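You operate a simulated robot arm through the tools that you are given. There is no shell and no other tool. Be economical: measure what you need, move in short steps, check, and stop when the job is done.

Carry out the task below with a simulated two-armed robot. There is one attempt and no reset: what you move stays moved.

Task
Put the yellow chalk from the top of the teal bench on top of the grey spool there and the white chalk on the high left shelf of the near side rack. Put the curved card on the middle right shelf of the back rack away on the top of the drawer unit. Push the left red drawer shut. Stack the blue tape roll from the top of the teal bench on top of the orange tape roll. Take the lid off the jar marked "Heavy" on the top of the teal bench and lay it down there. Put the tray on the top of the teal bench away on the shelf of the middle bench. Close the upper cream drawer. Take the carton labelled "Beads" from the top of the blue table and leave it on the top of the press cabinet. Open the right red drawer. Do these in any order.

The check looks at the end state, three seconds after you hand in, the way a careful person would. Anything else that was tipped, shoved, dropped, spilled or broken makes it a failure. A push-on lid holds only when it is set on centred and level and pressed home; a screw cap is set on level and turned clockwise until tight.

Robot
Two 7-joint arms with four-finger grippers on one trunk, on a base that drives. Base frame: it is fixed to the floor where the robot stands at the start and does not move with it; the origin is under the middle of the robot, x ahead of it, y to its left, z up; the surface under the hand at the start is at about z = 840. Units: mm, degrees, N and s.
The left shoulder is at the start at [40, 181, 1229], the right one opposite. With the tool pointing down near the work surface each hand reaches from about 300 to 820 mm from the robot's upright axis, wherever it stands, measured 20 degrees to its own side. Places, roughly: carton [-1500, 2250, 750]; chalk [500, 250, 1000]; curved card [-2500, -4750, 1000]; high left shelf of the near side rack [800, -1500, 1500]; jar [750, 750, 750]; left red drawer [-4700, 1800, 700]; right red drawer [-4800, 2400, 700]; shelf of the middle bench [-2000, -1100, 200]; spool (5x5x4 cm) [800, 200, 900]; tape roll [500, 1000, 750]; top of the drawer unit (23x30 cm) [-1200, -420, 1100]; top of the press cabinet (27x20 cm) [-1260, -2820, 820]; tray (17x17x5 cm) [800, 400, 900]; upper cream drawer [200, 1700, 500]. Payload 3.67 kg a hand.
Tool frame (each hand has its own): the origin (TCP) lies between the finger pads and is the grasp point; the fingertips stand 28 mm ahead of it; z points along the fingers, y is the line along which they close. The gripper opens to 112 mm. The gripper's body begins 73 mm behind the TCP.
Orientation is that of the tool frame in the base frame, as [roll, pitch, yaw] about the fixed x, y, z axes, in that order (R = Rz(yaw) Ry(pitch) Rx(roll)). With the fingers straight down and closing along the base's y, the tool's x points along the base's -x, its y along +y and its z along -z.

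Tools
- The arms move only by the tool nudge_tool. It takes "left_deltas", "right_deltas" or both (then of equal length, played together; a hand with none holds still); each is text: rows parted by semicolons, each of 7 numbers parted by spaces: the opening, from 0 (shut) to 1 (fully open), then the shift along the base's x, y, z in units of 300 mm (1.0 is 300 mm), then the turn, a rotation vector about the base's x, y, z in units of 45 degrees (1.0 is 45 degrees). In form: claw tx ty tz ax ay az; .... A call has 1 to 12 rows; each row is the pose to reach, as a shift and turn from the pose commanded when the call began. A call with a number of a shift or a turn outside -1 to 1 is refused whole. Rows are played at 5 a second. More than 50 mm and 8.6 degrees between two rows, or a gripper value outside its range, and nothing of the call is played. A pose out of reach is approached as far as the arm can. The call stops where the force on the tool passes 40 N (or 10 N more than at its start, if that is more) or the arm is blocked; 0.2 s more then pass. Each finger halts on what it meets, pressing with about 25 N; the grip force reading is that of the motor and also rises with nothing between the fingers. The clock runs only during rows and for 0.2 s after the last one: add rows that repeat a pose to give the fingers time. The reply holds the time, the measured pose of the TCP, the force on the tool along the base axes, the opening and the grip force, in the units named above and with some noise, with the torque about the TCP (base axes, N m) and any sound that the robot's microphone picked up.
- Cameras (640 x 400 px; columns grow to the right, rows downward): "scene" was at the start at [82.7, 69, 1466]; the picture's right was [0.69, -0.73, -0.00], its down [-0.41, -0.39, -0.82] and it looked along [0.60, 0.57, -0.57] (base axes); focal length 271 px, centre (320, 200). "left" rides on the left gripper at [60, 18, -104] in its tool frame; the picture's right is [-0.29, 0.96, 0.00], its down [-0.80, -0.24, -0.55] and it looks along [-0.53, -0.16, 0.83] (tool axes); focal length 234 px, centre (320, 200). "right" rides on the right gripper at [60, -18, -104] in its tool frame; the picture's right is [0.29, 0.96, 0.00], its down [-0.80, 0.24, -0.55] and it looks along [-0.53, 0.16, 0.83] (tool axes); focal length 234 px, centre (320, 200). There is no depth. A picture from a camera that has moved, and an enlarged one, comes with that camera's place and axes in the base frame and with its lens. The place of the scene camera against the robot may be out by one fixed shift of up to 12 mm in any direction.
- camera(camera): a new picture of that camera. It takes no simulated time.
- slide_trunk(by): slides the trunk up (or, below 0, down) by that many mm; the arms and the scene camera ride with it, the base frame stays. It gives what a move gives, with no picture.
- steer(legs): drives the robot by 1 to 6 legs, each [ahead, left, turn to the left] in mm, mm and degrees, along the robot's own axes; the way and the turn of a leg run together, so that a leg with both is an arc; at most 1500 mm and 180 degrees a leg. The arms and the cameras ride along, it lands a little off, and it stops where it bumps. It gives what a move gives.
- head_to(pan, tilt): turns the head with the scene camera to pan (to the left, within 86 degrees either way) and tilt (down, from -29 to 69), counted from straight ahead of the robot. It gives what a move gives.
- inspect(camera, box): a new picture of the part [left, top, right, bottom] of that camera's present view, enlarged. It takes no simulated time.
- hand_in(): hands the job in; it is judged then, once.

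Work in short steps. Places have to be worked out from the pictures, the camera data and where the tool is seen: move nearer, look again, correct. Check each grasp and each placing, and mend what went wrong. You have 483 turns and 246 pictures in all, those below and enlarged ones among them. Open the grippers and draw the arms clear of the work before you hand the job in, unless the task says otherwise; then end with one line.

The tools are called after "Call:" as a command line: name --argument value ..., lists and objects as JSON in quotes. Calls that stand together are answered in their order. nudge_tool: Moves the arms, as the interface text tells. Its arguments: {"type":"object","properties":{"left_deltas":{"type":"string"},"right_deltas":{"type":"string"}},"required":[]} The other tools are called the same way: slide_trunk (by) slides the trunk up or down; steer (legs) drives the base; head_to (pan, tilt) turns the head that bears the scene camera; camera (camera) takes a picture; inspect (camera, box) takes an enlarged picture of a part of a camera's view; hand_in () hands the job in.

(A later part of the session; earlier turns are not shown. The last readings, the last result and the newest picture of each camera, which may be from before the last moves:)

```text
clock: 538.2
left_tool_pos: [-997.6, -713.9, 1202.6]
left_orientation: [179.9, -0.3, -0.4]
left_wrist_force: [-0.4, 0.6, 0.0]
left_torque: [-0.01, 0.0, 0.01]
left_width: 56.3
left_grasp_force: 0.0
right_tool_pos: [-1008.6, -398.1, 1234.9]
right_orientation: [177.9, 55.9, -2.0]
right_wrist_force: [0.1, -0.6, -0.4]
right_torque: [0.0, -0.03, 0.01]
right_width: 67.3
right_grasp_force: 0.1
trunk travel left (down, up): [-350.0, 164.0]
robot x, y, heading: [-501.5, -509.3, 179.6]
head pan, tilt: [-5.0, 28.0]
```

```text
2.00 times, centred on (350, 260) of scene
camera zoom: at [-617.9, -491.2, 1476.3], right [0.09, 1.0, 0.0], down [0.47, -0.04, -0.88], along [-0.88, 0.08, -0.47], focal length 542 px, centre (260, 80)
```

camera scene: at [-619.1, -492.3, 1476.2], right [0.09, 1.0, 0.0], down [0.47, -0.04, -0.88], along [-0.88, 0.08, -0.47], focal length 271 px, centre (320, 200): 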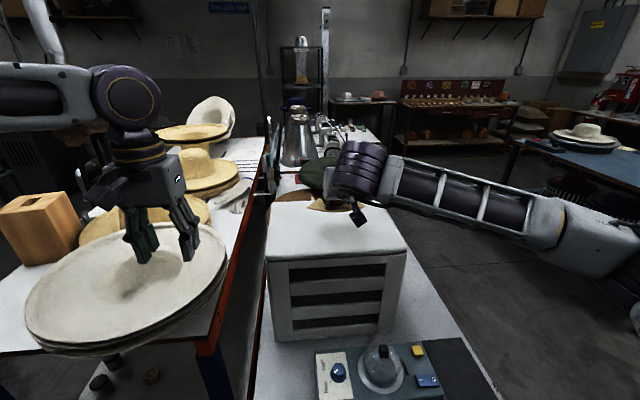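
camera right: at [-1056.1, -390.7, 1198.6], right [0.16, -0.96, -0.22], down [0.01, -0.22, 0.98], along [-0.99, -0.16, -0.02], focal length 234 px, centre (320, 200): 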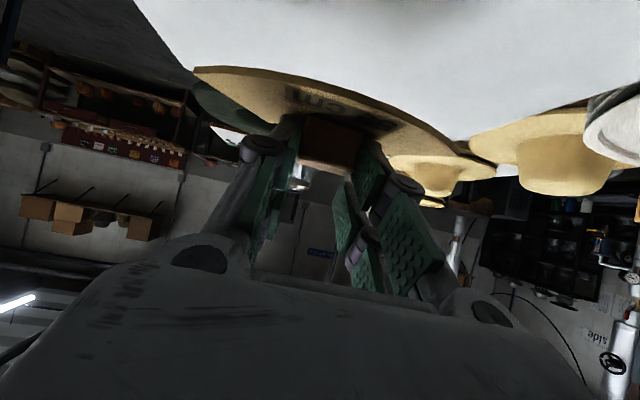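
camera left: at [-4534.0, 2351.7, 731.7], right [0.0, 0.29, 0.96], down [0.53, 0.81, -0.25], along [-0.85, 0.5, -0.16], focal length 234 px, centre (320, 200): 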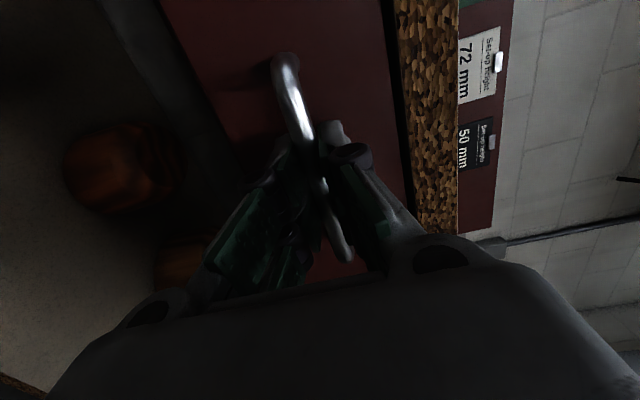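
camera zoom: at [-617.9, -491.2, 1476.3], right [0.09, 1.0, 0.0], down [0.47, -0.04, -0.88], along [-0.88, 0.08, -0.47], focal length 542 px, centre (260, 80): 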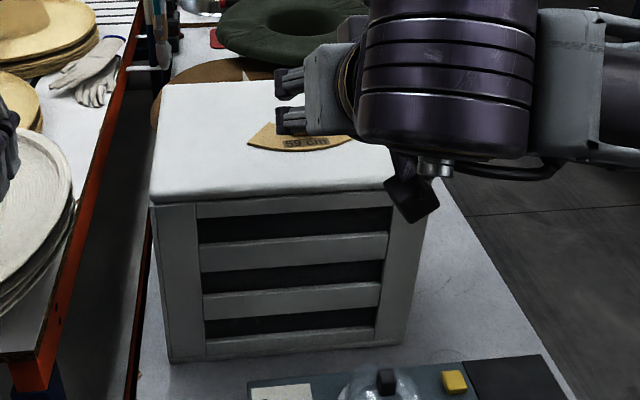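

Card is placed flat on the drawer unit. Last: the tray. First inspect the destination shelf (table at y −722…−1433): back off, shift south, and lower the trunk to look under.

Call:
steer --legs '[[-120, 0, 0], [0, 500, 0]]'

Call:
nudge_tool --right_deltas "0.5 0.02 0.02 0 0 -0.17 0;0.5 0.04 0.04 0 0 -0.34 0;0.5 0.06 0.06 0 0 -0.51 0;0.5 0.08 0.08 0 0 -0.68 0;0.5 0.1 0.1 0 0 -0.85 0;0.5 0.1 0.12 0 0 -1 0;0.5 0.1 0.12 0 0 -1 0"

Call:
nudge_tool --right_deltas "0.5 0.05 0.05 0 0 -0.12 0;0.5 0.1 0.1 0 0 -0.24 0;0.5 0.12 0.15 0 0 -0.245 0;0.5 0.12 0.15 0 0 -0.245 0" --left_deltas "0.5 0.13 0 0 0 0 0;0.5 0.24 0 0 0 0 0;0.5 0.24 0 0 0 0 0;0.5 0.24 0 0 0 0 0"

Call:
slide_trunk --by -300

Call:
head_to --pan 0 --tilt 40

Call:
camera --camera "scene"

```text
clock: 542.1
left_tool_pos: [-882.0, -1212.6, 1202.3]
left_orientation: [179.9, -0.5, -0.6]
left_wrist_force: [0.8, 0.9, -0.9]
left_torque: [0.04, -0.01, 0.01]
left_width: 56.1
left_grasp_force: 0.0
right_tool_pos: [-893.4, -898.2, 1233.5]
right_orientation: [177.9, 55.9, -2.0]
right_wrist_force: [0.5, -0.7, 0.5]
right_torque: [0.03, -0.03, 0.0]
right_width: 67.2
right_grasp_force: 0.1
trunk travel left (down, up): [-350.0, 164.0]
robot x, y, heading: [-392.8, -1008.1, 179.5]
head pan, tilt: [-5.0, 28.0]
```

```text
clock: 543.7
left_tool_pos: [-881.8, -1212.2, 1202.1]
left_orientation: [179.8, -0.4, -0.7]
left_wrist_force: [0.4, 0.0, 0.1]
left_torque: [-0.02, -0.03, 0.01]
left_width: 55.9
left_grasp_force: 0.0
right_tool_pos: [-862.6, -860.4, 1233.7]
right_orientation: [179.4, 10.8, -1.2]
right_wrist_force: [-0.7, 0.6, 0.6]
right_torque: [-0.02, 0.0, -0.01]
right_width: 55.8
right_grasp_force: 0.0
trunk travel left (down, up): [-350.0, 164.0]
robot x, y, heading: [-386.1, -1009.2, 179.5]
head pan, tilt: [-5.0, 28.0]
```

```text
clock: 544.7
left_tool_pos: [-809.1, -1212.6, 1201.4]
left_orientation: [179.8, -0.4, -0.6]
left_wrist_force: [-0.1, 0.1, 0.1]
left_torque: [0.04, 0.03, 0.03]
left_width: 56.2
left_grasp_force: 0.0
right_tool_pos: [-826.7, -816.1, 1234.4]
right_orientation: [179.6, 0.0, -1.0]
right_wrist_force: [1.0, -0.3, 0.4]
right_torque: [0.0, 0.02, 0.01]
right_width: 56.1
right_grasp_force: 0.0
trunk travel left (down, up): [-350.0, 164.0]
robot x, y, heading: [-386.5, -1009.6, 179.5]
head pan, tilt: [-5.0, 28.0]
```

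```text
clock: 547.7
left_tool_pos: [-810.0, -1212.6, 902.1]
left_orientation: [179.9, -0.5, -0.6]
left_wrist_force: [-0.1, 0.3, 0.7]
left_torque: [-0.03, -0.03, 0.05]
left_width: 56.1
left_grasp_force: 0.1
right_tool_pos: [-828.0, -817.4, 934.0]
right_orientation: [179.6, -0.1, -1.1]
right_wrist_force: [0.2, 0.2, -0.5]
right_torque: [0.02, 0.01, -0.01]
right_width: 56.0
right_grasp_force: 0.2
trunk travel left (down, up): [-50.0, 464.0]
robot x, y, heading: [-390.7, -1010.0, 179.6]
head pan, tilt: [-5.0, 28.0]
```

```text
clock: 548.5
left_tool_pos: [-809.7, -1213.1, 901.5]
left_orientation: [179.8, -0.3, -0.5]
left_wrist_force: [0.0, 0.0, 0.3]
left_torque: [0.04, 0.01, 0.01]
left_width: 56.3
left_grasp_force: 0.0
right_tool_pos: [-827.1, -816.0, 934.0]
right_orientation: [179.6, 0.0, -1.0]
right_wrist_force: [-0.3, 0.0, 0.4]
right_torque: [-0.02, -0.01, 0.02]
right_width: 56.1
right_grasp_force: 0.0
trunk travel left (down, up): [-50.0, 464.0]
robot x, y, heading: [-393.0, -1004.3, 179.5]
head pan, tilt: [0.0, 40.0]
```

```text
82 pictures are left
camera scene: at [-496.6, -999.1, 1157.6], right [0.01, 1.0, 0.0], down [0.64, -0.01, -0.77], along [-0.77, 0.01, -0.64], focal length 271 px, centre (320, 200)
```

scene: 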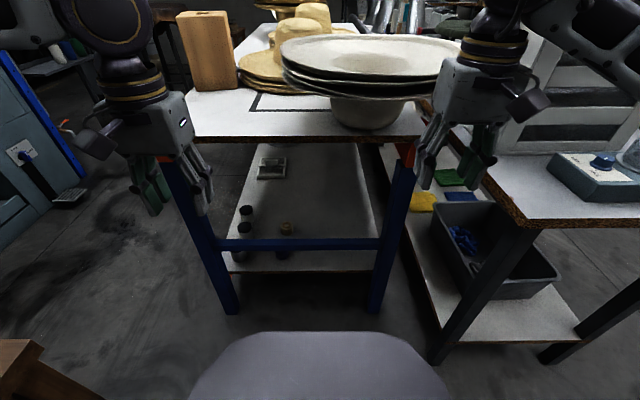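

The destination shelf (z≈200) has a free area at x −1200…−1500, y −900…−1080 behind a rail (z≈440) at x≈−1117. I'll fetch the tray with the left hand. Raise trunk and drive to the teal bench.

Call:
slide_trunk --by 300

Call:
steer --legs '[[0, -500, 0], [0, 0, 180], [200, 780, 0]]'

Call:
head_to --pan 5 --tilt 35

Call:
camera --camera "scene"

```text
clock: 551.5
left_tool_pos: [-810.3, -1213.2, 1202.4]
left_orientation: [179.9, -0.3, -0.6]
left_wrist_force: [0.9, -0.7, 0.7]
left_torque: [0.0, 0.04, 0.0]
left_width: 55.5
left_grasp_force: 0.1
right_tool_pos: [-828.3, -816.1, 1233.1]
right_orientation: [179.6, 0.0, -1.0]
right_wrist_force: [-0.7, 0.9, 0.1]
right_torque: [0.01, -0.02, 0.01]
right_width: 56.0
right_grasp_force: 0.1
trunk travel left (down, up): [-350.0, 164.0]
robot x, y, heading: [-390.6, -1005.4, 179.4]
head pan, tilt: [0.0, 40.0]
```

```text
clock: 566.5
left_tool_pos: [248.8, 466.2, 1202.8]
left_orientation: [179.9, -0.4, 179.0]
left_wrist_force: [-0.3, 0.3, 0.2]
left_torque: [-0.01, -0.01, 0.04]
left_width: 56.0
left_grasp_force: 0.0
right_tool_pos: [263.8, 70.1, 1234.7]
right_orientation: [179.7, -0.1, 178.5]
right_wrist_force: [-0.9, 0.1, -0.5]
right_torque: [0.01, 0.02, 0.0]
right_width: 56.0
right_grasp_force: 0.1
trunk travel left (down, up): [-350.0, 164.0]
robot x, y, heading: [-172.2, 268.3, -0.9]
head pan, tilt: [0.0, 40.0]
```

```text
clock: 567.1
left_tool_pos: [249.3, 466.1, 1203.6]
left_orientation: [180.0, -0.5, 179.0]
left_wrist_force: [0.6, 0.9, -0.5]
left_torque: [0.01, 0.05, -0.01]
left_width: 55.9
left_grasp_force: 0.1
right_tool_pos: [264.1, 70.7, 1234.3]
right_orientation: [179.6, -0.1, 178.5]
right_wrist_force: [0.5, -0.2, 0.2]
right_torque: [0.01, 0.0, 0.01]
right_width: 56.1
right_grasp_force: 0.0
trunk travel left (down, up): [-350.0, 164.0]
robot x, y, heading: [-171.8, 266.7, -0.8]
head pan, tilt: [5.0, 35.0]
```

```text
81 pictures are left
camera scene: at [-66.7, 279.0, 1465.2], right [0.07, -1.0, 0.0], down [-0.57, -0.04, -0.82], along [0.82, 0.06, -0.57], focal length 271 px, centre (320, 200)
```

scene: 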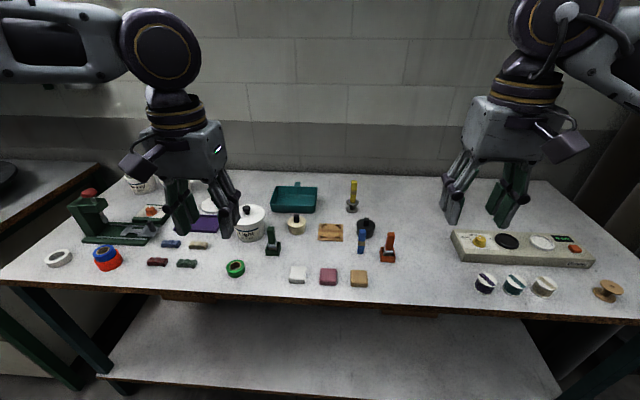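

Bench looks intact. Zoom on the tray, drive closer with the base.

Call:
steer --legs '[[215, 0, 0.8]]'

Call:
inspect --camera "scene" --box '[230, 160, 400, 270]'

```text
clock: 568.8
left_tool_pos: [458.5, 470.3, 1202.4]
left_orientation: [179.9, -0.4, 179.7]
left_wrist_force: [0.0, -0.2, -0.3]
left_torque: [0.0, 0.0, 0.0]
left_width: 55.8
left_grasp_force: 0.1
right_tool_pos: [478.7, 75.0, 1233.8]
right_orientation: [179.5, -0.1, 179.1]
right_wrist_force: [0.6, 0.4, -0.3]
right_torque: [-0.02, -0.05, 0.0]
right_width: 56.0
right_grasp_force: 0.0
trunk travel left (down, up): [-350.0, 164.0]
robot x, y, heading: [42.1, 261.5, -0.2]
head pan, tilt: [5.0, 35.0]
```

```text
3.64 times, centred on (315, 215) of scene
camera zoom: at [145.1, 278.1, 1465.3], right [0.08, -1.0, 0.0], down [-0.57, -0.05, -0.82], along [0.82, 0.07, -0.57], focal length 984 px, centre (338, 146)
```

zoom: 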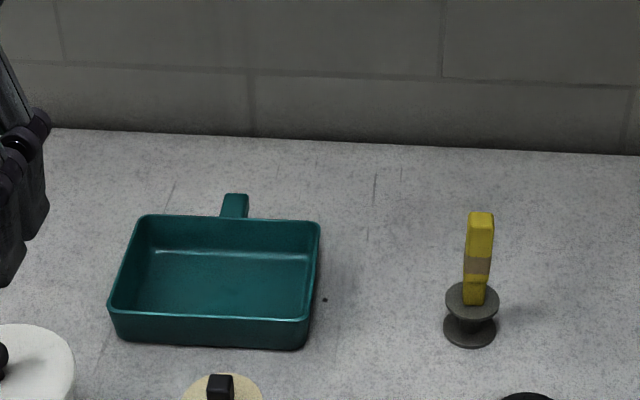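

Tray near wall: x≈722, y 351–518, centre y≈434. Rotate the left hand's yaw −90° while moving above it.

Call:
nudge_tool --left_deltas "0.4 0.08 -0.02 -0.03 0 0 -0.18;0.4 0.16 -0.04 -0.06 0 0 -0.36;0.4 0.24 -0.06 -0.1 0 0 -0.54;0.4 0.32 -0.08 -0.13 0 0 -0.72;0.4 0.4 -0.1 -0.16 0 0 -0.9;0.4 0.45 -0.12 -0.18 0 0 -1;0.4 0.45 -0.12 -0.18 0 0 -1"

Call:
nudge_tool --left_deltas "0.4 0.08 0 -0.06 0 0 -0.18;0.4 0.16 0 -0.12 0 0 -0.36;0.4 0.24 0 -0.18 0 0 -0.54;0.4 0.32 0 -0.22 0 0 -0.72;0.4 0.4 0 -0.25 0 0 -0.9;0.4 0.43 0 -0.28 0 0 -1;0.4 0.43 0 -0.28 0 0 -1"

Call:
camera --camera "left"

```text
clock: 570.4
left_tool_pos: [593.5, 435.3, 1148.4]
left_orientation: [179.9, -0.4, 134.6]
left_wrist_force: [0.5, -0.1, 0.1]
left_torque: [-0.01, 0.0, 0.02]
left_width: 44.8
left_grasp_force: 0.1
right_tool_pos: [478.1, 74.3, 1234.6]
right_orientation: [179.7, 0.0, 179.2]
right_wrist_force: [-0.3, -0.2, -0.3]
right_torque: [-0.03, 0.01, -0.05]
right_width: 56.1
right_grasp_force: 0.1
trunk travel left (down, up): [-350.0, 164.0]
robot x, y, heading: [38.8, 262.4, -0.1]
head pan, tilt: [5.0, 35.0]
```

```text
clock: 572.0
left_tool_pos: [692.9, 454.6, 1068.3]
left_orientation: [179.8, -0.3, 89.8]
left_wrist_force: [-0.3, 0.7, 0.0]
left_torque: [0.01, -0.04, -0.01]
left_width: 44.8
left_grasp_force: 0.2
left hand out of reach, approached as far as the arm can: row 4, 5, 6, 7
right_tool_pos: [478.7, 73.9, 1234.1]
right_orientation: [179.6, -0.2, 179.2]
right_wrist_force: [-0.2, -0.3, 0.1]
right_torque: [0.04, -0.03, 0.02]
right_width: 55.8
right_grasp_force: 0.0
trunk travel left (down, up): [-350.0, 164.0]
robot x, y, heading: [42.0, 263.7, -0.2]
head pan, tilt: [5.0, 35.0]
```

```text
79 pictures are left
camera left: at [711.3, 514.5, 1173.7], right [0.96, -0.29, 0.0], down [-0.25, -0.8, 0.55], along [-0.16, -0.52, -0.84], focal length 234 px, centre (320, 200)
```

left: 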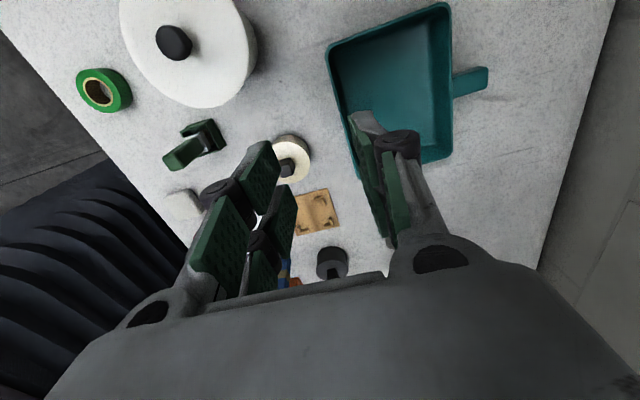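

Wall at x≈721. Drive 22 mm ahead, then align.

Call:
steer --legs '[[20, 30, 0]]'

Call:
nudge_tool --left_deltas "0.4 0.01 -0.08 -0.1 0 0 0;0.4 0.025 -0.16 -0.2 0 0 0;0.4 0.025 -0.17 -0.3 0 0 0;0.4 0.025 -0.17 -0.3 0 0 0"

Call:
camera --camera "left"

```text
clock: 572.9
left_tool_pos: [710.4, 478.8, 1071.1]
left_orientation: [179.7, -0.5, 89.6]
left_wrist_force: [-0.7, -0.8, 0.3]
left_torque: [0.08, -0.06, 0.05]
left_width: 44.7
left_grasp_force: 0.0
right_tool_pos: [495.4, 98.9, 1235.1]
right_orientation: [179.5, 0.0, 179.3]
right_wrist_force: [-0.4, -0.6, 0.6]
right_torque: [0.04, -0.06, 0.02]
right_width: 55.9
right_grasp_force: 0.1
trunk travel left (down, up): [-350.0, 164.0]
robot x, y, heading: [60.1, 290.6, -0.4]
head pan, tilt: [5.0, 35.0]
```

```text
clock: 573.9
left_tool_pos: [680.8, 465.9, 996.8]
left_orientation: [179.7, -0.4, 89.6]
left_wrist_force: [-0.5, -0.4, 0.1]
left_torque: [0.03, 0.0, 0.01]
left_width: 45.0
left_grasp_force: 0.2
left hand out of reach, approached as far as the arm can: row 1, 2, 3, 4
right_tool_pos: [497.4, 102.0, 1235.6]
right_orientation: [179.6, -0.1, 179.2]
right_wrist_force: [0.8, -0.4, 0.6]
right_torque: [-0.02, -0.01, 0.04]
right_width: 55.8
right_grasp_force: 0.1
trunk travel left (down, up): [-350.0, 164.0]
robot x, y, heading: [56.9, 291.2, 0.2]
head pan, tilt: [5.0, 35.0]
```

```text
78 pictures are left
camera left: at [697.7, 525.7, 1101.2], right [0.96, -0.29, 0.0], down [-0.25, -0.8, 0.55], along [-0.16, -0.53, -0.84], focal length 234 px, centre (320, 200)
```

left: 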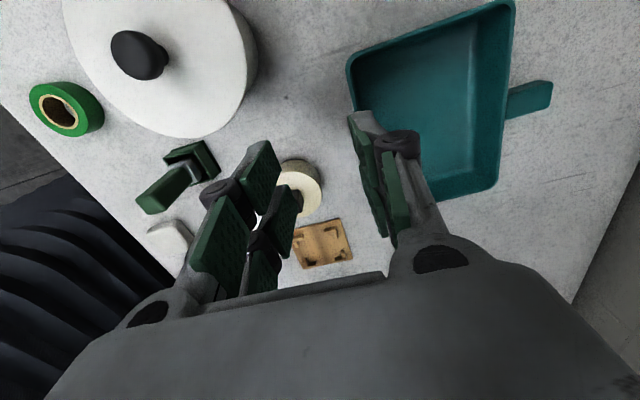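

Reach is better with more lateral offset. Move the base right 90 mm and retry.

Call:
nudge_tool --left_deltas "0.4 0 0 0.1 0 0 0;0.4 0 0 0.2 0 0 0;0.4 0 0 0.2 0 0 0"

Call:
steer --legs '[[0, -95, 0]]'

Call:
nudge_tool --left_deltas "0.4 0.05 0.06 0 0 0 0;0.4 0.1 0.12 -0.05 0 0 0;0.4 0.14 0.2 -0.1 0 0 0;0.4 0.14 0.22 -0.1 0 0 0"

```text
clock: 574.7
left_tool_pos: [681.6, 467.8, 1056.4]
left_orientation: [179.9, -0.3, 89.7]
left_wrist_force: [-0.2, 0.6, -0.2]
left_torque: [0.04, 0.02, 0.01]
left_width: 44.5
left_grasp_force: 0.0
right_tool_pos: [498.2, 103.1, 1233.1]
right_orientation: [179.5, -0.1, 179.2]
right_wrist_force: [0.5, -0.2, -0.2]
right_torque: [-0.04, 0.02, 0.0]
right_width: 56.1
right_grasp_force: 0.0
trunk travel left (down, up): [-350.0, 164.0]
robot x, y, heading: [61.7, 293.5, -0.2]
head pan, tilt: [5.0, 35.0]
```

```text
clock: 575.8
left_tool_pos: [679.8, 371.0, 1056.2]
left_orientation: [179.8, -0.3, 89.6]
left_wrist_force: [0.4, -0.5, -0.1]
left_torque: [0.01, -0.01, -0.04]
left_width: 44.9
left_grasp_force: 0.1
right_tool_pos: [497.7, 8.1, 1233.3]
right_orientation: [179.6, -0.2, 179.2]
right_wrist_force: [0.3, 0.3, -0.2]
right_torque: [0.08, 0.01, -0.02]
right_width: 56.0
right_grasp_force: 0.1
trunk travel left (down, up): [-350.0, 164.0]
robot x, y, heading: [59.1, 198.4, -0.3]
head pan, tilt: [5.0, 35.0]
```

```text
clock: 576.8
left_tool_pos: [721.5, 439.3, 1025.9]
left_orientation: [179.8, -0.2, 89.6]
left_wrist_force: [0.7, 0.1, -0.4]
left_torque: [-0.02, 0.0, 0.0]
left_width: 44.9
left_grasp_force: 0.1
right_tool_pos: [497.9, 7.0, 1234.4]
right_orientation: [179.6, 0.0, 179.2]
right_wrist_force: [-0.7, 0.1, -0.1]
right_torque: [0.0, -0.02, -0.02]
right_width: 56.0
right_grasp_force: 0.0
trunk travel left (down, up): [-350.0, 164.0]
robot x, y, heading: [60.2, 198.2, -0.3]
head pan, tilt: [5.0, 35.0]
```

Reached. Check alignment of fingers with the wall.

Call:
camera --camera "left"

```text
77 pictures are left
camera left: at [739.7, 498.9, 1130.3], right [0.96, -0.29, 0.0], down [-0.25, -0.8, 0.55], along [-0.16, -0.53, -0.84], focal length 234 px, centre (320, 200)
```

left: 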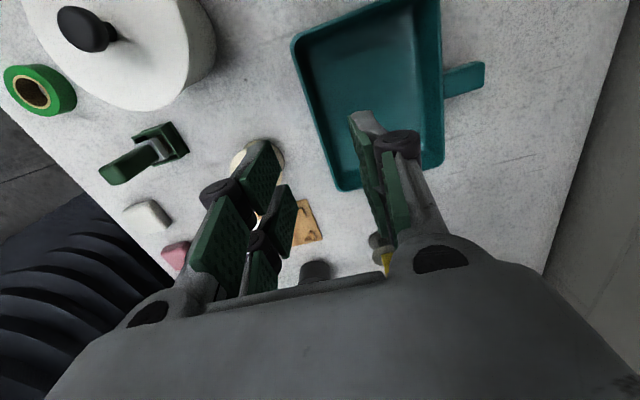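

Aligned (wall x≈721). Descend to z≈876.

Call:
nudge_tool --left_deltas "0.4 0 -0.02 -0.13 0 0 0;0.4 0.002 -0.025 -0.26 0 0 0;0.4 0.002 -0.025 -0.38 0 0 0;0.4 0.002 -0.025 -0.46 0 0 0;0.4 0.002 -0.025 -0.46 0 0 0"

Call:
camera --camera "left"

```text
clock: 578.0
left_tool_pos: [690.1, 448.6, 908.8]
left_orientation: [179.7, -0.3, 89.6]
left_wrist_force: [-0.8, -0.4, -0.5]
left_torque: [0.01, -0.01, -0.02]
left_width: 44.7
left_grasp_force: 0.1
left hand out of reach, approached as far as the arm can: row 2, 3, 4, 5
right_tool_pos: [497.0, 7.3, 1233.3]
right_orientation: [179.6, -0.1, 179.2]
right_wrist_force: [-0.4, 0.1, -0.2]
right_torque: [-0.01, -0.05, 0.02]
right_width: 56.1
right_grasp_force: 0.0
trunk travel left (down, up): [-350.0, 164.0]
robot x, y, heading: [52.8, 198.6, 0.0]
head pan, tilt: [5.0, 35.0]
```

```text
76 pictures are left
camera left: at [708.5, 508.8, 1014.2], right [0.96, -0.29, 0.0], down [-0.25, -0.8, 0.55], along [-0.16, -0.53, -0.84], focal length 234 px, centre (320, 200)
```

left: 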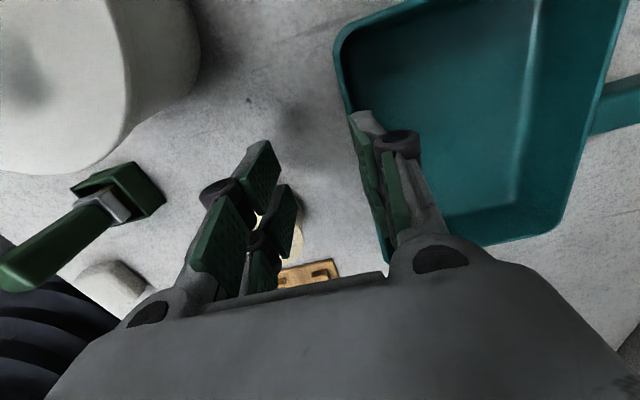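

Reach is better at higher relative height, so I'll return to z≈1026 above the wall and lower with the trunk instead.

Call:
nudge_tool --left_deltas "0.4 0 0 0.13 0 0 0;0.4 0 0 0.26 0 0 0;0.4 0.05 0 0.38 0 0 0;0.4 0.107 -0.03 0.41 0 0 0;0.4 0.107 -0.045 0.41 0 0 0"

Call:
camera --camera "left"

```text
clock: 579.2
left_tool_pos: [722.8, 435.9, 1032.6]
left_orientation: [179.7, -0.3, 89.7]
left_wrist_force: [-0.8, -0.1, 0.8]
left_torque: [0.02, 0.04, -0.01]
left_width: 44.9
left_grasp_force: 0.0
right_tool_pos: [497.0, 8.5, 1234.5]
right_orientation: [179.6, -0.1, 179.1]
right_wrist_force: [-0.5, 0.4, -0.7]
right_torque: [0.04, 0.0, 0.01]
right_width: 56.1
right_grasp_force: 0.0
trunk travel left (down, up): [-350.0, 164.0]
robot x, y, heading: [59.3, 198.3, -0.1]
head pan, tilt: [5.0, 35.0]
```

```text
75 pictures are left
camera left: at [740.7, 496.1, 1137.4], right [0.96, -0.29, 0.0], down [-0.25, -0.8, 0.55], along [-0.16, -0.52, -0.84], focal length 234 px, centre (320, 200)
```

left: 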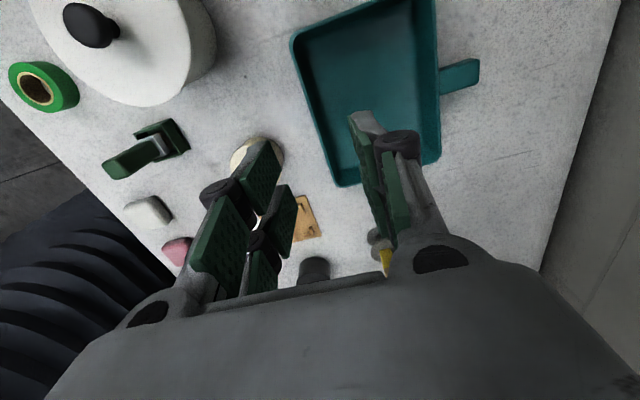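

Lower the trunk 100 mm and check.

Call:
slide_trunk --by -105

Call:
camera --camera "left"

```text
clock: 580.6
left_tool_pos: [723.1, 436.3, 928.6]
left_orientation: [179.7, -0.3, 89.6]
left_wrist_force: [-0.3, 0.1, -0.2]
left_torque: [0.03, 0.0, -0.02]
left_width: 44.9
left_grasp_force: 0.1
right_tool_pos: [497.8, 7.0, 1131.1]
right_orientation: [179.5, -0.1, 179.2]
right_wrist_force: [-0.6, -0.6, 0.6]
right_torque: [-0.01, -0.01, 0.02]
right_width: 56.0
right_grasp_force: 0.0
trunk travel left (down, up): [-245.0, 269.0]
robot x, y, heading: [60.1, 196.7, 0.1]
head pan, tilt: [5.0, 35.0]
```

```text
74 pictures are left
camera left: at [740.8, 495.8, 1033.4], right [0.96, -0.29, 0.0], down [-0.25, -0.8, 0.55], along [-0.16, -0.52, -0.84], focal length 234 px, centre (320, 200)
```

left: 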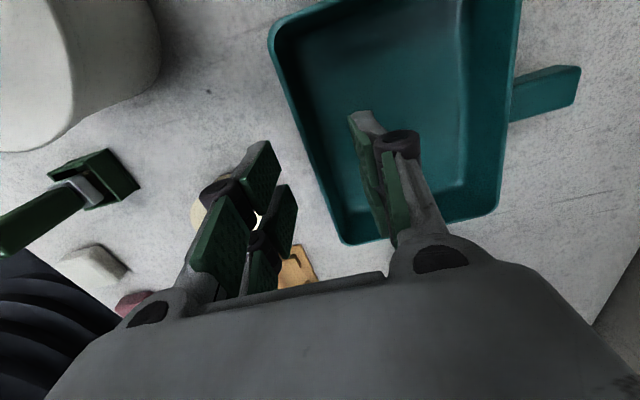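

Wall is between the fingers. Lower 52 mm more and close.

Call:
slide_trunk --by -52

Call:
nudge_tool --left_deltas "0.3 0 0 0 0 0 0;0.1 0 0 0 0 0 0;0 0 0 0 0 0 0;0 0 0 0 0 0 0"

Call:
camera --camera "left"

```text
clock: 581.5
left_tool_pos: [722.7, 435.5, 876.4]
left_orientation: [179.8, -0.4, 89.6]
left_wrist_force: [-0.2, 0.4, 0.6]
left_torque: [-0.03, -0.02, 0.01]
left_width: 44.8
left_grasp_force: 0.1
right_tool_pos: [497.7, 7.0, 1080.5]
right_orientation: [179.7, -0.1, 179.1]
right_wrist_force: [-0.5, 0.1, 0.7]
right_torque: [-0.02, -0.01, -0.02]
right_width: 55.9
right_grasp_force: 0.0
trunk travel left (down, up): [-193.0, 321.0]
robot x, y, heading: [61.3, 199.0, -0.1]
head pan, tilt: [5.0, 35.0]
```

```text
clock: 582.5
left_tool_pos: [722.9, 435.6, 878.9]
left_orientation: [179.6, -0.4, 89.6]
left_wrist_force: [2.0, -0.6, 5.2]
left_torque: [0.01, -0.87, -0.06]
left_width: 5.9
left_grasp_force: 24.6
right_tool_pos: [497.7, 6.0, 1080.8]
right_orientation: [179.7, -0.1, 179.2]
right_wrist_force: [0.5, 0.1, 0.7]
right_torque: [0.02, 0.03, 0.04]
right_width: 55.9
right_grasp_force: 0.2
trunk travel left (down, up): [-193.0, 321.0]
robot x, y, heading: [57.9, 197.2, 0.0]
head pan, tilt: [5.0, 35.0]
```

```text
73 pictures are left
camera left: at [740.9, 495.6, 982.4], right [0.96, -0.29, 0.0], down [-0.25, -0.8, 0.55], along [-0.16, -0.53, -0.84], focal length 234 px, centre (320, 200)
```

left: 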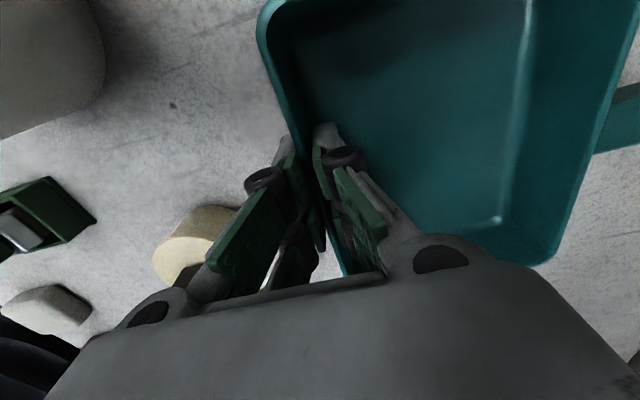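

Gripped the wall (5.9 mm). Lift with the trunk 60 mm and check.

Call:
slide_trunk --by 60

Call:
camera --camera "scene"

```text
clock: 583.5
left_tool_pos: [724.9, 435.5, 936.2]
left_orientation: [179.7, -0.3, 89.6]
left_wrist_force: [0.5, 0.4, -1.6]
left_torque: [0.0, 0.07, 0.02]
left_width: 5.9
left_grasp_force: 25.1
right_tool_pos: [498.6, 7.2, 1137.2]
right_orientation: [179.6, -0.2, 179.3]
right_wrist_force: [0.8, 0.1, -0.2]
right_torque: [0.01, 0.0, 0.0]
right_width: 55.9
right_grasp_force: 0.0
trunk travel left (down, up): [-253.0, 261.0]
robot x, y, heading: [58.1, 198.7, -0.4]
head pan, tilt: [5.0, 35.0]
```

```text
72 pictures are left
camera scene: at [165.1, 211.9, 1369.2], right [0.08, -1.0, 0.0], down [-0.57, -0.05, -0.82], along [0.82, 0.07, -0.57], focal length 271 px, centre (320, 200)
```

scene: 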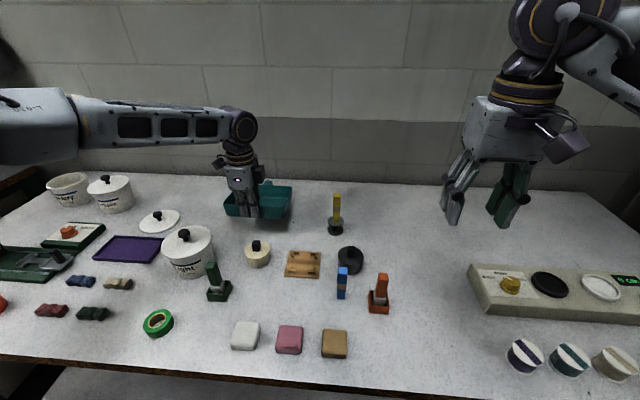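

Tray held, level. Raise it, back away from the bench and retract the arm.

Call:
slide_trunk --by 140

Call:
steer --legs '[[-520, 0, 0]]'

Call:
nudge_tool --left_deltas "0 -0.1 0 0 0 0 0;0 -0.2 0 0 0 0 0;0 -0.3 0 0 0 0 0;0 -0.4 0 0 0 0 0;0 -0.5 0 0 0 0 0;0 -0.6 0 0 0 0 0;0 -0.6 0 0 0 0 0"

Call:
slide_trunk --by -487

Call:
nudge_tool --left_deltas "0 0 -0.03 -0.13 0 0 0;0 0 -0.06 -0.26 0 0 0;0 0 -0.1 -0.4 0 0 0;0 0 -0.13 -0.53 0 0 0;0 0 -0.16 -0.66 0 0 0;0 0 -0.2 -0.8 0 0 0;0 0 -0.2 -0.93 0 0 0;0 0 -0.2 -1 0 0 0;0 0 -0.2 -1 0 0 0"

Call:
head_to --pan 10 --tilt 50

Call:
camera --camera "scene"

```text
clock: 585.2
left_tool_pos: [723.5, 436.6, 1075.1]
left_orientation: [179.8, -0.2, 89.5]
left_wrist_force: [0.0, 0.3, -1.3]
left_torque: [0.0, 0.1, -0.04]
left_width: 6.1
left_grasp_force: 25.0
right_tool_pos: [498.4, 6.7, 1276.9]
right_orientation: [179.6, -0.2, 179.2]
right_wrist_force: [0.4, 0.7, 0.9]
right_torque: [-0.01, -0.02, -0.01]
right_width: 56.1
right_grasp_force: 0.0
trunk travel left (down, up): [-393.0, 121.0]
robot x, y, heading: [58.1, 198.0, -0.1]
head pan, tilt: [5.0, 35.0]
```

```text
clock: 588.3
left_tool_pos: [207.5, 438.3, 1076.0]
left_orientation: [179.8, -0.3, 89.6]
left_wrist_force: [0.1, -0.9, -0.8]
left_torque: [0.03, 0.09, -0.03]
left_width: 5.9
left_grasp_force: 25.2
right_tool_pos: [-18.4, 7.9, 1276.7]
right_orientation: [179.5, -0.2, 179.3]
right_wrist_force: [0.0, 0.1, 0.1]
right_torque: [-0.02, -0.01, 0.01]
right_width: 56.0
right_grasp_force: 0.0
trunk travel left (down, up): [-393.0, 121.0]
robot x, y, heading: [-457.5, 200.8, -0.2]
head pan, tilt: [5.0, 35.0]
```

```text
clock: 589.9
left_tool_pos: [27.2, 438.7, 1075.9]
left_orientation: [179.9, -0.3, 89.7]
left_wrist_force: [-0.4, -0.2, -1.5]
left_torque: [0.0, 0.11, 0.0]
left_width: 5.9
left_grasp_force: 25.3
right_tool_pos: [-17.8, 8.4, 1277.4]
right_orientation: [179.6, -0.1, 179.1]
right_wrist_force: [-0.4, 0.3, -0.6]
right_torque: [-0.01, 0.02, 0.03]
right_width: 55.9
right_grasp_force: 0.1
trunk travel left (down, up): [-393.0, 121.0]
robot x, y, heading: [-457.6, 201.5, -0.4]
head pan, tilt: [5.0, 35.0]
```

```text
refused: -487 is not a number from -400 to 400
```

```text
clock: 591.9
left_tool_pos: [1.8, 416.9, 833.2]
left_orientation: [179.7, -0.3, 89.6]
left_wrist_force: [-0.6, -0.1, -1.2]
left_torque: [-0.01, 0.03, 0.02]
left_width: 5.9
left_grasp_force: 24.8
left hand out of reach, approached as far as the arm can: row 6, 7, 8, 9
right_tool_pos: [-17.8, 8.4, 1277.2]
right_orientation: [179.6, 0.0, 179.2]
right_wrist_force: [0.2, 0.4, 0.5]
right_torque: [0.01, 0.0, 0.0]
right_width: 55.7
right_grasp_force: 0.1
trunk travel left (down, up): [-393.0, 121.0]
robot x, y, heading: [-456.2, 198.5, -0.6]
head pan, tilt: [5.0, 35.0]
```

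```text
clock: 592.7
left_tool_pos: [3.0, 417.1, 833.8]
left_orientation: [179.9, -0.3, 89.6]
left_wrist_force: [0.0, 0.4, -1.1]
left_torque: [0.03, 0.07, 0.01]
left_width: 6.3
left_grasp_force: 25.6
right_tool_pos: [-17.5, 9.4, 1277.5]
right_orientation: [179.7, -0.1, 179.1]
right_wrist_force: [0.1, 0.5, 0.6]
right_torque: [0.02, 0.01, 0.01]
right_width: 56.0
right_grasp_force: 0.0
trunk travel left (down, up): [-393.0, 121.0]
robot x, y, heading: [-457.7, 198.6, 0.1]
head pan, tilt: [10.0, 50.0]
```

```text
71 pictures are left
camera scene: at [-363.3, 219.3, 1486.7], right [0.17, -0.99, 0.0], down [-0.75, -0.13, -0.64], along [0.63, 0.11, -0.77], focal length 271 px, centre (320, 200)
```

scene: 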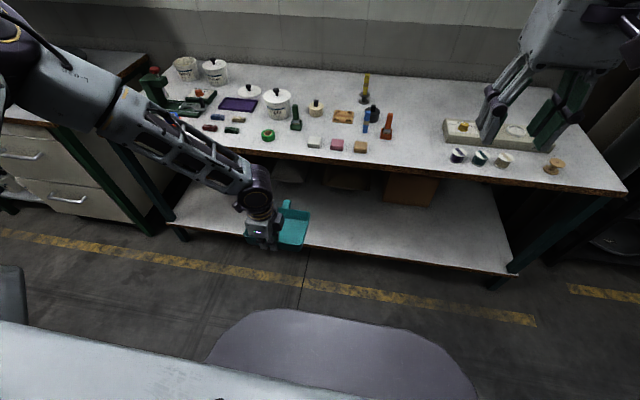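

The yaw-90 pose limits how low I reach here. Try further ahead and with the trunk lowered.

Call:
slide_trunk --by -350

Call:
nudge_tool --left_deltas "0 0.12 0.05 0 0 0 0;0 0.25 0.1 -0.03 0 0 0;0 0.37 0.15 -0.1 0 0 0;0 0.37 0.15 -0.22 0 0 0;0 0.37 0.15 -0.35 0 0 0;0 0.37 0.15 -0.47 0 0 0;0 0.37 0.15 -0.6 0 0 0;0 0.37 0.15 -0.73 0 0 0;0 0.37 0.15 -0.73 0 0 0"

```text
clock: 596.1
left_tool_pos: [3.0, 417.6, 484.6]
left_orientation: [179.8, -0.3, 89.6]
left_wrist_force: [-0.6, -0.1, -1.5]
left_torque: [0.02, 0.06, -0.04]
left_width: 6.0
left_grasp_force: 25.2
right_tool_pos: [-17.7, 7.8, 927.7]
right_orientation: [179.6, -0.1, 179.2]
right_wrist_force: [-0.5, 0.2, 0.2]
right_torque: [0.02, 0.04, 0.0]
right_width: 56.0
right_grasp_force: 0.2
trunk travel left (down, up): [-43.0, 471.0]
robot x, y, heading: [-453.4, 198.0, 0.2]
head pan, tilt: [10.0, 50.0]
```

```text
clock: 598.1
left_tool_pos: [40.1, 515.1, 449.1]
left_orientation: [179.6, -0.2, 89.6]
left_wrist_force: [0.5, -0.1, -0.9]
left_torque: [0.01, 0.1, 0.02]
left_width: 5.9
left_grasp_force: 25.3
left hand out of reach, approached as far as the arm can: row 1, 2, 3, 4, 5, 6, 7, 8, 9
right_tool_pos: [-18.0, 8.4, 926.9]
right_orientation: [179.5, -0.1, 179.3]
right_wrist_force: [-0.3, 1.2, 0.1]
right_torque: [-0.01, -0.01, 0.03]
right_width: 55.7
right_grasp_force: 0.0
trunk travel left (down, up): [-43.0, 471.0]
robot x, y, heading: [-456.7, 196.2, 0.1]
head pan, tilt: [10.0, 50.0]
```

I need a different grip for the low shelf (side wall, tool tilted forward). Put the tray back on the bench where it was: restore arm pose, raise, drive in.

Call:
nudge_tool --left_deltas "0 0.03 -0.04 0.13 0 0 0;0 0.08 -0.09 0.26 0 0 0;0 0.15 -0.14 0.39 0 0 0;0 0.22 -0.18 0.52 0 0 0;0 0.3 -0.22 0.64 0 0 0;0 0.38 -0.25 0.76 0 0 0;0 0.46 -0.267 0.87 0 0 0;0 0.54 -0.267 0.92 0 0 0;0 0.54 -0.267 0.92 0 0 0"

Call:
slide_trunk --by 310

Call:
steer --legs '[[505, 0, 0]]'

Call:
camera --camera "left"

```text
clock: 600.1
left_tool_pos: [202.0, 434.5, 723.6]
left_orientation: [179.8, -0.2, 89.6]
left_wrist_force: [-0.4, -0.5, -0.7]
left_torque: [0.02, 0.05, 0.01]
left_width: 5.9
left_grasp_force: 25.2
right_tool_pos: [-18.3, 9.5, 927.5]
right_orientation: [179.6, -0.1, 179.1]
right_wrist_force: [0.4, -0.7, 0.4]
right_torque: [-0.02, -0.01, -0.01]
right_width: 56.0
right_grasp_force: 0.1
trunk travel left (down, up): [-43.0, 471.0]
robot x, y, heading: [-460.4, 199.1, -0.2]
head pan, tilt: [10.0, 50.0]
```

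```text
clock: 603.2
left_tool_pos: [201.7, 434.1, 1033.6]
left_orientation: [179.9, -0.3, 89.6]
left_wrist_force: [-0.5, 0.1, -0.7]
left_torque: [0.01, 0.06, 0.02]
left_width: 6.0
left_grasp_force: 24.6
right_tool_pos: [-17.5, 8.5, 1236.5]
right_orientation: [179.5, -0.1, 179.2]
right_wrist_force: [0.2, -0.7, -0.2]
right_torque: [0.0, 0.04, 0.03]
right_width: 56.0
right_grasp_force: 0.0
trunk travel left (down, up): [-353.0, 161.0]
robot x, y, heading: [-458.2, 200.0, -0.0]
head pan, tilt: [10.0, 50.0]
```

```text
clock: 606.2
left_tool_pos: [702.0, 432.9, 1033.9]
left_orientation: [179.8, -0.3, 89.5]
left_wrist_force: [-0.3, -0.3, -0.2]
left_torque: [0.05, 0.05, 0.02]
left_width: 5.7
left_grasp_force: 25.6
right_tool_pos: [480.5, 5.7, 1237.0]
right_orientation: [179.6, -0.2, 179.1]
right_wrist_force: [-0.9, 0.5, 0.1]
right_torque: [0.02, -0.02, 0.01]
right_width: 55.6
right_grasp_force: 0.1
trunk travel left (down, up): [-353.0, 161.0]
robot x, y, heading: [43.7, 194.8, 0.0]
head pan, tilt: [10.0, 50.0]
```

```text
70 pictures are left
camera left: at [719.5, 491.5, 1138.3], right [0.96, -0.3, 0.0], down [-0.25, -0.8, 0.55], along [-0.16, -0.53, -0.84], focal length 234 px, centre (320, 200)
```

left: 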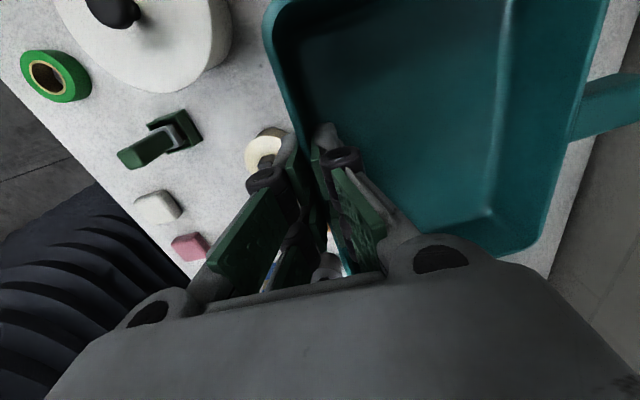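

Clear to set down here. Lower with the trunk and release.

Call:
slide_trunk --by -153

Call:
nudge_tool --left_deltas "0 0 0 -0.005 0 0 0;0.2 0 0 -0.005 0 0 0;0.4 0 0 -0.005 0 0 0;0.4 0 0 -0.005 0 0 0"

Call:
slide_trunk --by 200

Call:
inspect --camera "left" --box '[200, 0, 640, 275]'

```text
clock: 608.0
left_tool_pos: [702.1, 431.7, 883.3]
left_orientation: [179.6, -0.3, 89.6]
left_wrist_force: [-0.3, -0.4, 5.5]
left_torque: [-0.2, -0.75, 0.02]
left_width: 6.2
left_grasp_force: 24.9
right_tool_pos: [479.6, 6.3, 1084.8]
right_orientation: [179.6, -0.1, 179.1]
right_wrist_force: [-0.8, -0.3, 0.2]
right_torque: [0.02, 0.01, -0.01]
right_width: 56.0
right_grasp_force: 0.0
trunk travel left (down, up): [-200.0, 314.0]
robot x, y, heading: [41.4, 191.8, -0.0]
head pan, tilt: [10.0, 50.0]
```

```text
clock: 609.0
left_tool_pos: [701.4, 431.5, 881.5]
left_orientation: [179.9, -0.4, 89.7]
left_wrist_force: [0.0, -0.5, 0.1]
left_torque: [0.0, -0.07, -0.04]
left_width: 44.7
left_grasp_force: 0.1
right_tool_pos: [480.5, 6.6, 1086.0]
right_orientation: [179.6, -0.1, 179.2]
right_wrist_force: [-0.9, -0.1, -0.3]
right_torque: [0.02, 0.0, 0.0]
right_width: 55.9
right_grasp_force: 0.0
trunk travel left (down, up): [-200.0, 314.0]
robot x, y, heading: [39.0, 195.6, -0.2]
head pan, tilt: [10.0, 50.0]
```

```text
clock: 611.1
left_tool_pos: [702.1, 430.2, 1079.2]
left_orientation: [179.8, -0.3, 89.7]
left_wrist_force: [-0.7, 0.0, 0.5]
left_torque: [0.0, 0.01, 0.04]
left_width: 44.6
left_grasp_force: 0.1
right_tool_pos: [480.5, 7.1, 1284.2]
right_orientation: [179.5, 0.0, 179.1]
right_wrist_force: [0.8, 0.2, 0.6]
right_torque: [-0.01, 0.03, -0.04]
right_width: 55.9
right_grasp_force: 0.0
trunk travel left (down, up): [-400.0, 114.0]
robot x, y, heading: [43.4, 193.7, -0.3]
head pan, tilt: [10.0, 50.0]
```

```text
1.45 times, centred on (420, 138) of left
camera zoom: at [719.7, 491.4, 1183.7], right [0.96, -0.3, 0.0], down [-0.25, -0.8, 0.55], along [-0.16, -0.52, -0.84], focal length 341 px, centre (174, 291)
```

zoom: 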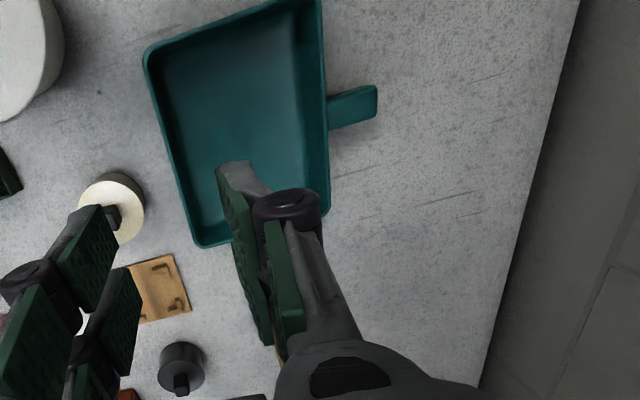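

Tray is down. I'll regrip its right wall with the right hand, tilted. Shift base left, move left arm up and back, and tilt the right tool.

Call:
nudge_tool --left_deltas "0.4 -0.08 0.03 0.08 0 0 0;0.4 -0.18 0.06 0.15 0 0 0;0.4 -0.3 0.1 0.2 0 0 0;0.4 -0.42 0.15 0.25 0 0 0;0.4 -0.55 0.2 0.3 0 0 0;0.4 -0.65 0.25 0.35 0 0 0;0.4 -0.65 0.25 0.35 0 0 0" --right_deltas "0.4 0 0 0 0 -0.17 0;0.4 0 0 0 0 -0.34 0;0.4 0.03 0 0 0 -0.51 0;0.4 0.06 0 0 0 -0.68 0;0.4 0.1 0 0 0 -0.85 0;0.4 0.12 0 0 0 -1 0;0.4 0.12 0 0 0 -1 0"

Call:
steer --legs '[[0, 262, 0]]'

Call:
slide_trunk --by -120

Call:
nudge_tool --right_deltas "0.4 0.1 0.05 -0.06 0 -0.1 0;0.4 0.2 0.1 -0.12 0 -0.13 0;0.4 0.3 0.15 -0.18 0 -0.13 0;0.4 0.3 0.2 -0.25 0 -0.13 0;0.4 0.3 0.2 -0.25 0 -0.13 0"

Call:
camera --camera "right"

```text
clock: 612.7
left_tool_pos: [505.7, 506.6, 1183.1]
left_orientation: [179.9, -0.4, 89.6]
left_wrist_force: [0.3, -0.6, -0.3]
left_torque: [-0.01, 0.0, 0.04]
left_width: 44.7
left_grasp_force: 0.1
right_tool_pos: [517.9, 6.2, 1284.3]
right_orientation: [178.5, 44.9, 178.7]
right_wrist_force: [0.0, -0.3, 0.0]
right_torque: [0.0, 0.0, -0.01]
right_width: 44.9
right_grasp_force: 0.0
trunk travel left (down, up): [-400.0, 114.0]
robot x, y, heading: [40.3, 196.1, -0.0]
head pan, tilt: [10.0, 50.0]
```

```text
clock: 614.6
left_tool_pos: [508.6, 764.6, 1183.3]
left_orientation: [179.7, -0.4, 89.5]
left_wrist_force: [0.0, 1.1, 0.4]
left_torque: [-0.01, 0.01, 0.0]
left_width: 44.3
left_grasp_force: 0.0
right_tool_pos: [518.7, 264.9, 1285.2]
right_orientation: [178.6, 44.8, 178.6]
right_wrist_force: [0.1, -0.4, -0.2]
right_torque: [0.03, 0.04, 0.01]
right_width: 44.8
right_grasp_force: 0.1
trunk travel left (down, up): [-400.0, 114.0]
robot x, y, heading: [42.5, 456.4, 0.0]
head pan, tilt: [10.0, 50.0]
```

```text
clock: 616.1
left_tool_pos: [508.5, 767.0, 1063.7]
left_orientation: [179.7, -0.3, 89.5]
left_wrist_force: [-0.2, -0.3, 0.3]
left_torque: [-0.04, 0.05, -0.01]
left_width: 44.8
left_grasp_force: 0.0
right_tool_pos: [517.3, 265.9, 1165.4]
right_orientation: [178.7, 44.8, 178.7]
right_wrist_force: [1.1, -0.3, 0.7]
right_torque: [0.02, 0.0, -0.01]
right_width: 45.1
right_grasp_force: 0.1
trunk travel left (down, up): [-280.0, 234.0]
robot x, y, heading: [43.9, 454.3, -0.5]
head pan, tilt: [10.0, 50.0]
```

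```text
clock: 617.3
left_tool_pos: [507.7, 765.6, 1062.6]
left_orientation: [179.6, -0.3, 89.5]
left_wrist_force: [-0.3, 1.6, 0.1]
left_torque: [-0.01, 0.01, -0.03]
left_width: 44.8
left_grasp_force: 0.1
right_tool_pos: [609.2, 327.1, 1090.3]
right_orientation: [178.4, 50.8, 178.5]
right_wrist_force: [-0.7, 0.4, 0.7]
right_torque: [-0.04, 0.02, 0.0]
right_width: 44.6
right_grasp_force: 0.0
trunk travel left (down, up): [-280.0, 234.0]
robot x, y, heading: [42.3, 453.7, -0.4]
head pan, tilt: [10.0, 50.0]
```

```text
68 pictures are left
camera right: at [489.2, 309.0, 1108.3], right [-0.18, 0.96, -0.21], down [0.08, 0.22, 0.97], along [0.98, 0.16, -0.11], focal length 234 px, centre (320, 200)
```

right: 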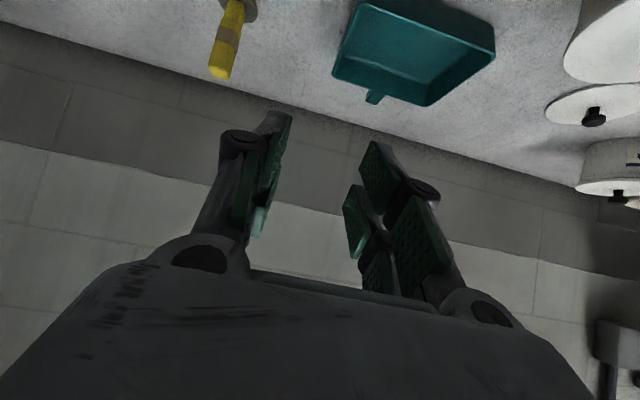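

Right wall: y≈344, x 692–814. Move to above the wall's middle.

Call:
nudge_tool --right_deltas "0.4 0.12 0.015 -0.08 0 0 0;0.4 0.24 0.03 -0.16 0 0 0;0.4 0.36 0.045 -0.24 0 0 0;0.4 0.487 0.06 -0.32 0 0 0;0.4 0.487 0.06 -0.43 0 0 0;0.4 0.487 0.06 -0.5 0 0 0;0.4 0.487 0.06 -0.5 0 0 0"

Call:
camera --camera "right"

```text
clock: 618.9
left_tool_pos: [507.9, 765.7, 1063.0]
left_orientation: [179.7, -0.4, 89.6]
left_wrist_force: [-0.1, 0.0, 0.4]
left_torque: [0.0, 0.0, -0.02]
left_width: 45.1
left_grasp_force: 0.1
right_tool_pos: [755.4, 344.6, 940.5]
right_orientation: [178.4, 50.7, 178.5]
right_wrist_force: [0.0, 0.0, 0.2]
right_torque: [0.01, 0.0, -0.02]
right_width: 44.6
right_grasp_force: 0.1
trunk travel left (down, up): [-280.0, 234.0]
robot x, y, heading: [38.5, 457.6, -0.2]
head pan, tilt: [10.0, 50.0]
```

```text
67 pictures are left
camera right: at [635.5, 326.0, 958.7], right [-0.18, 0.96, -0.21], down [0.08, 0.22, 0.97], along [0.98, 0.16, -0.11], focal length 234 px, centre (320, 200)
```

right: 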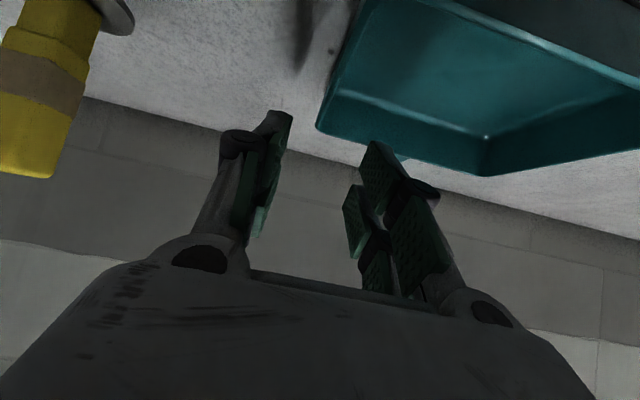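

Wall centre y≈342. Descend to z≈880 and close.

Call:
nudge_tool --right_deltas "0.4 0 -0.008 -0.1 0 0 0;0.4 0 -0.008 -0.17 0 0 0;0.4 0 -0.008 -0.2 0 0 0;0.4 0 -0.008 -0.2 0 0 0"

Call:
camera --camera "right"

```text
clock: 619.9
left_tool_pos: [507.7, 766.1, 1063.6]
left_orientation: [179.6, -0.3, 89.6]
left_wrist_force: [0.7, 0.2, -0.1]
left_torque: [-0.01, 0.01, -0.01]
left_width: 44.9
left_grasp_force: 0.0
right_tool_pos: [754.4, 341.5, 879.3]
right_orientation: [178.6, 50.8, 178.4]
right_wrist_force: [0.5, 0.1, 1.3]
right_torque: [0.08, 0.01, -0.02]
right_width: 44.8
right_grasp_force: 0.0
trunk travel left (down, up): [-280.0, 234.0]
robot x, y, heading: [41.8, 454.2, -0.3]
head pan, tilt: [10.0, 50.0]
```

```text
66 pictures are left
camera right: at [635.4, 324.1, 898.4], right [-0.18, 0.96, -0.21], down [0.08, 0.22, 0.97], along [0.98, 0.16, -0.11], focal length 234 px, centre (320, 200)
```

right: 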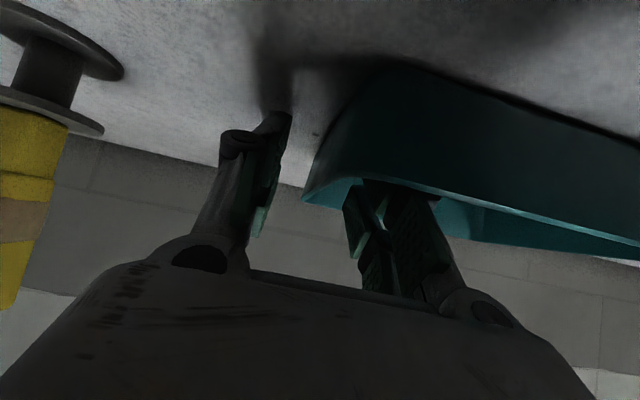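

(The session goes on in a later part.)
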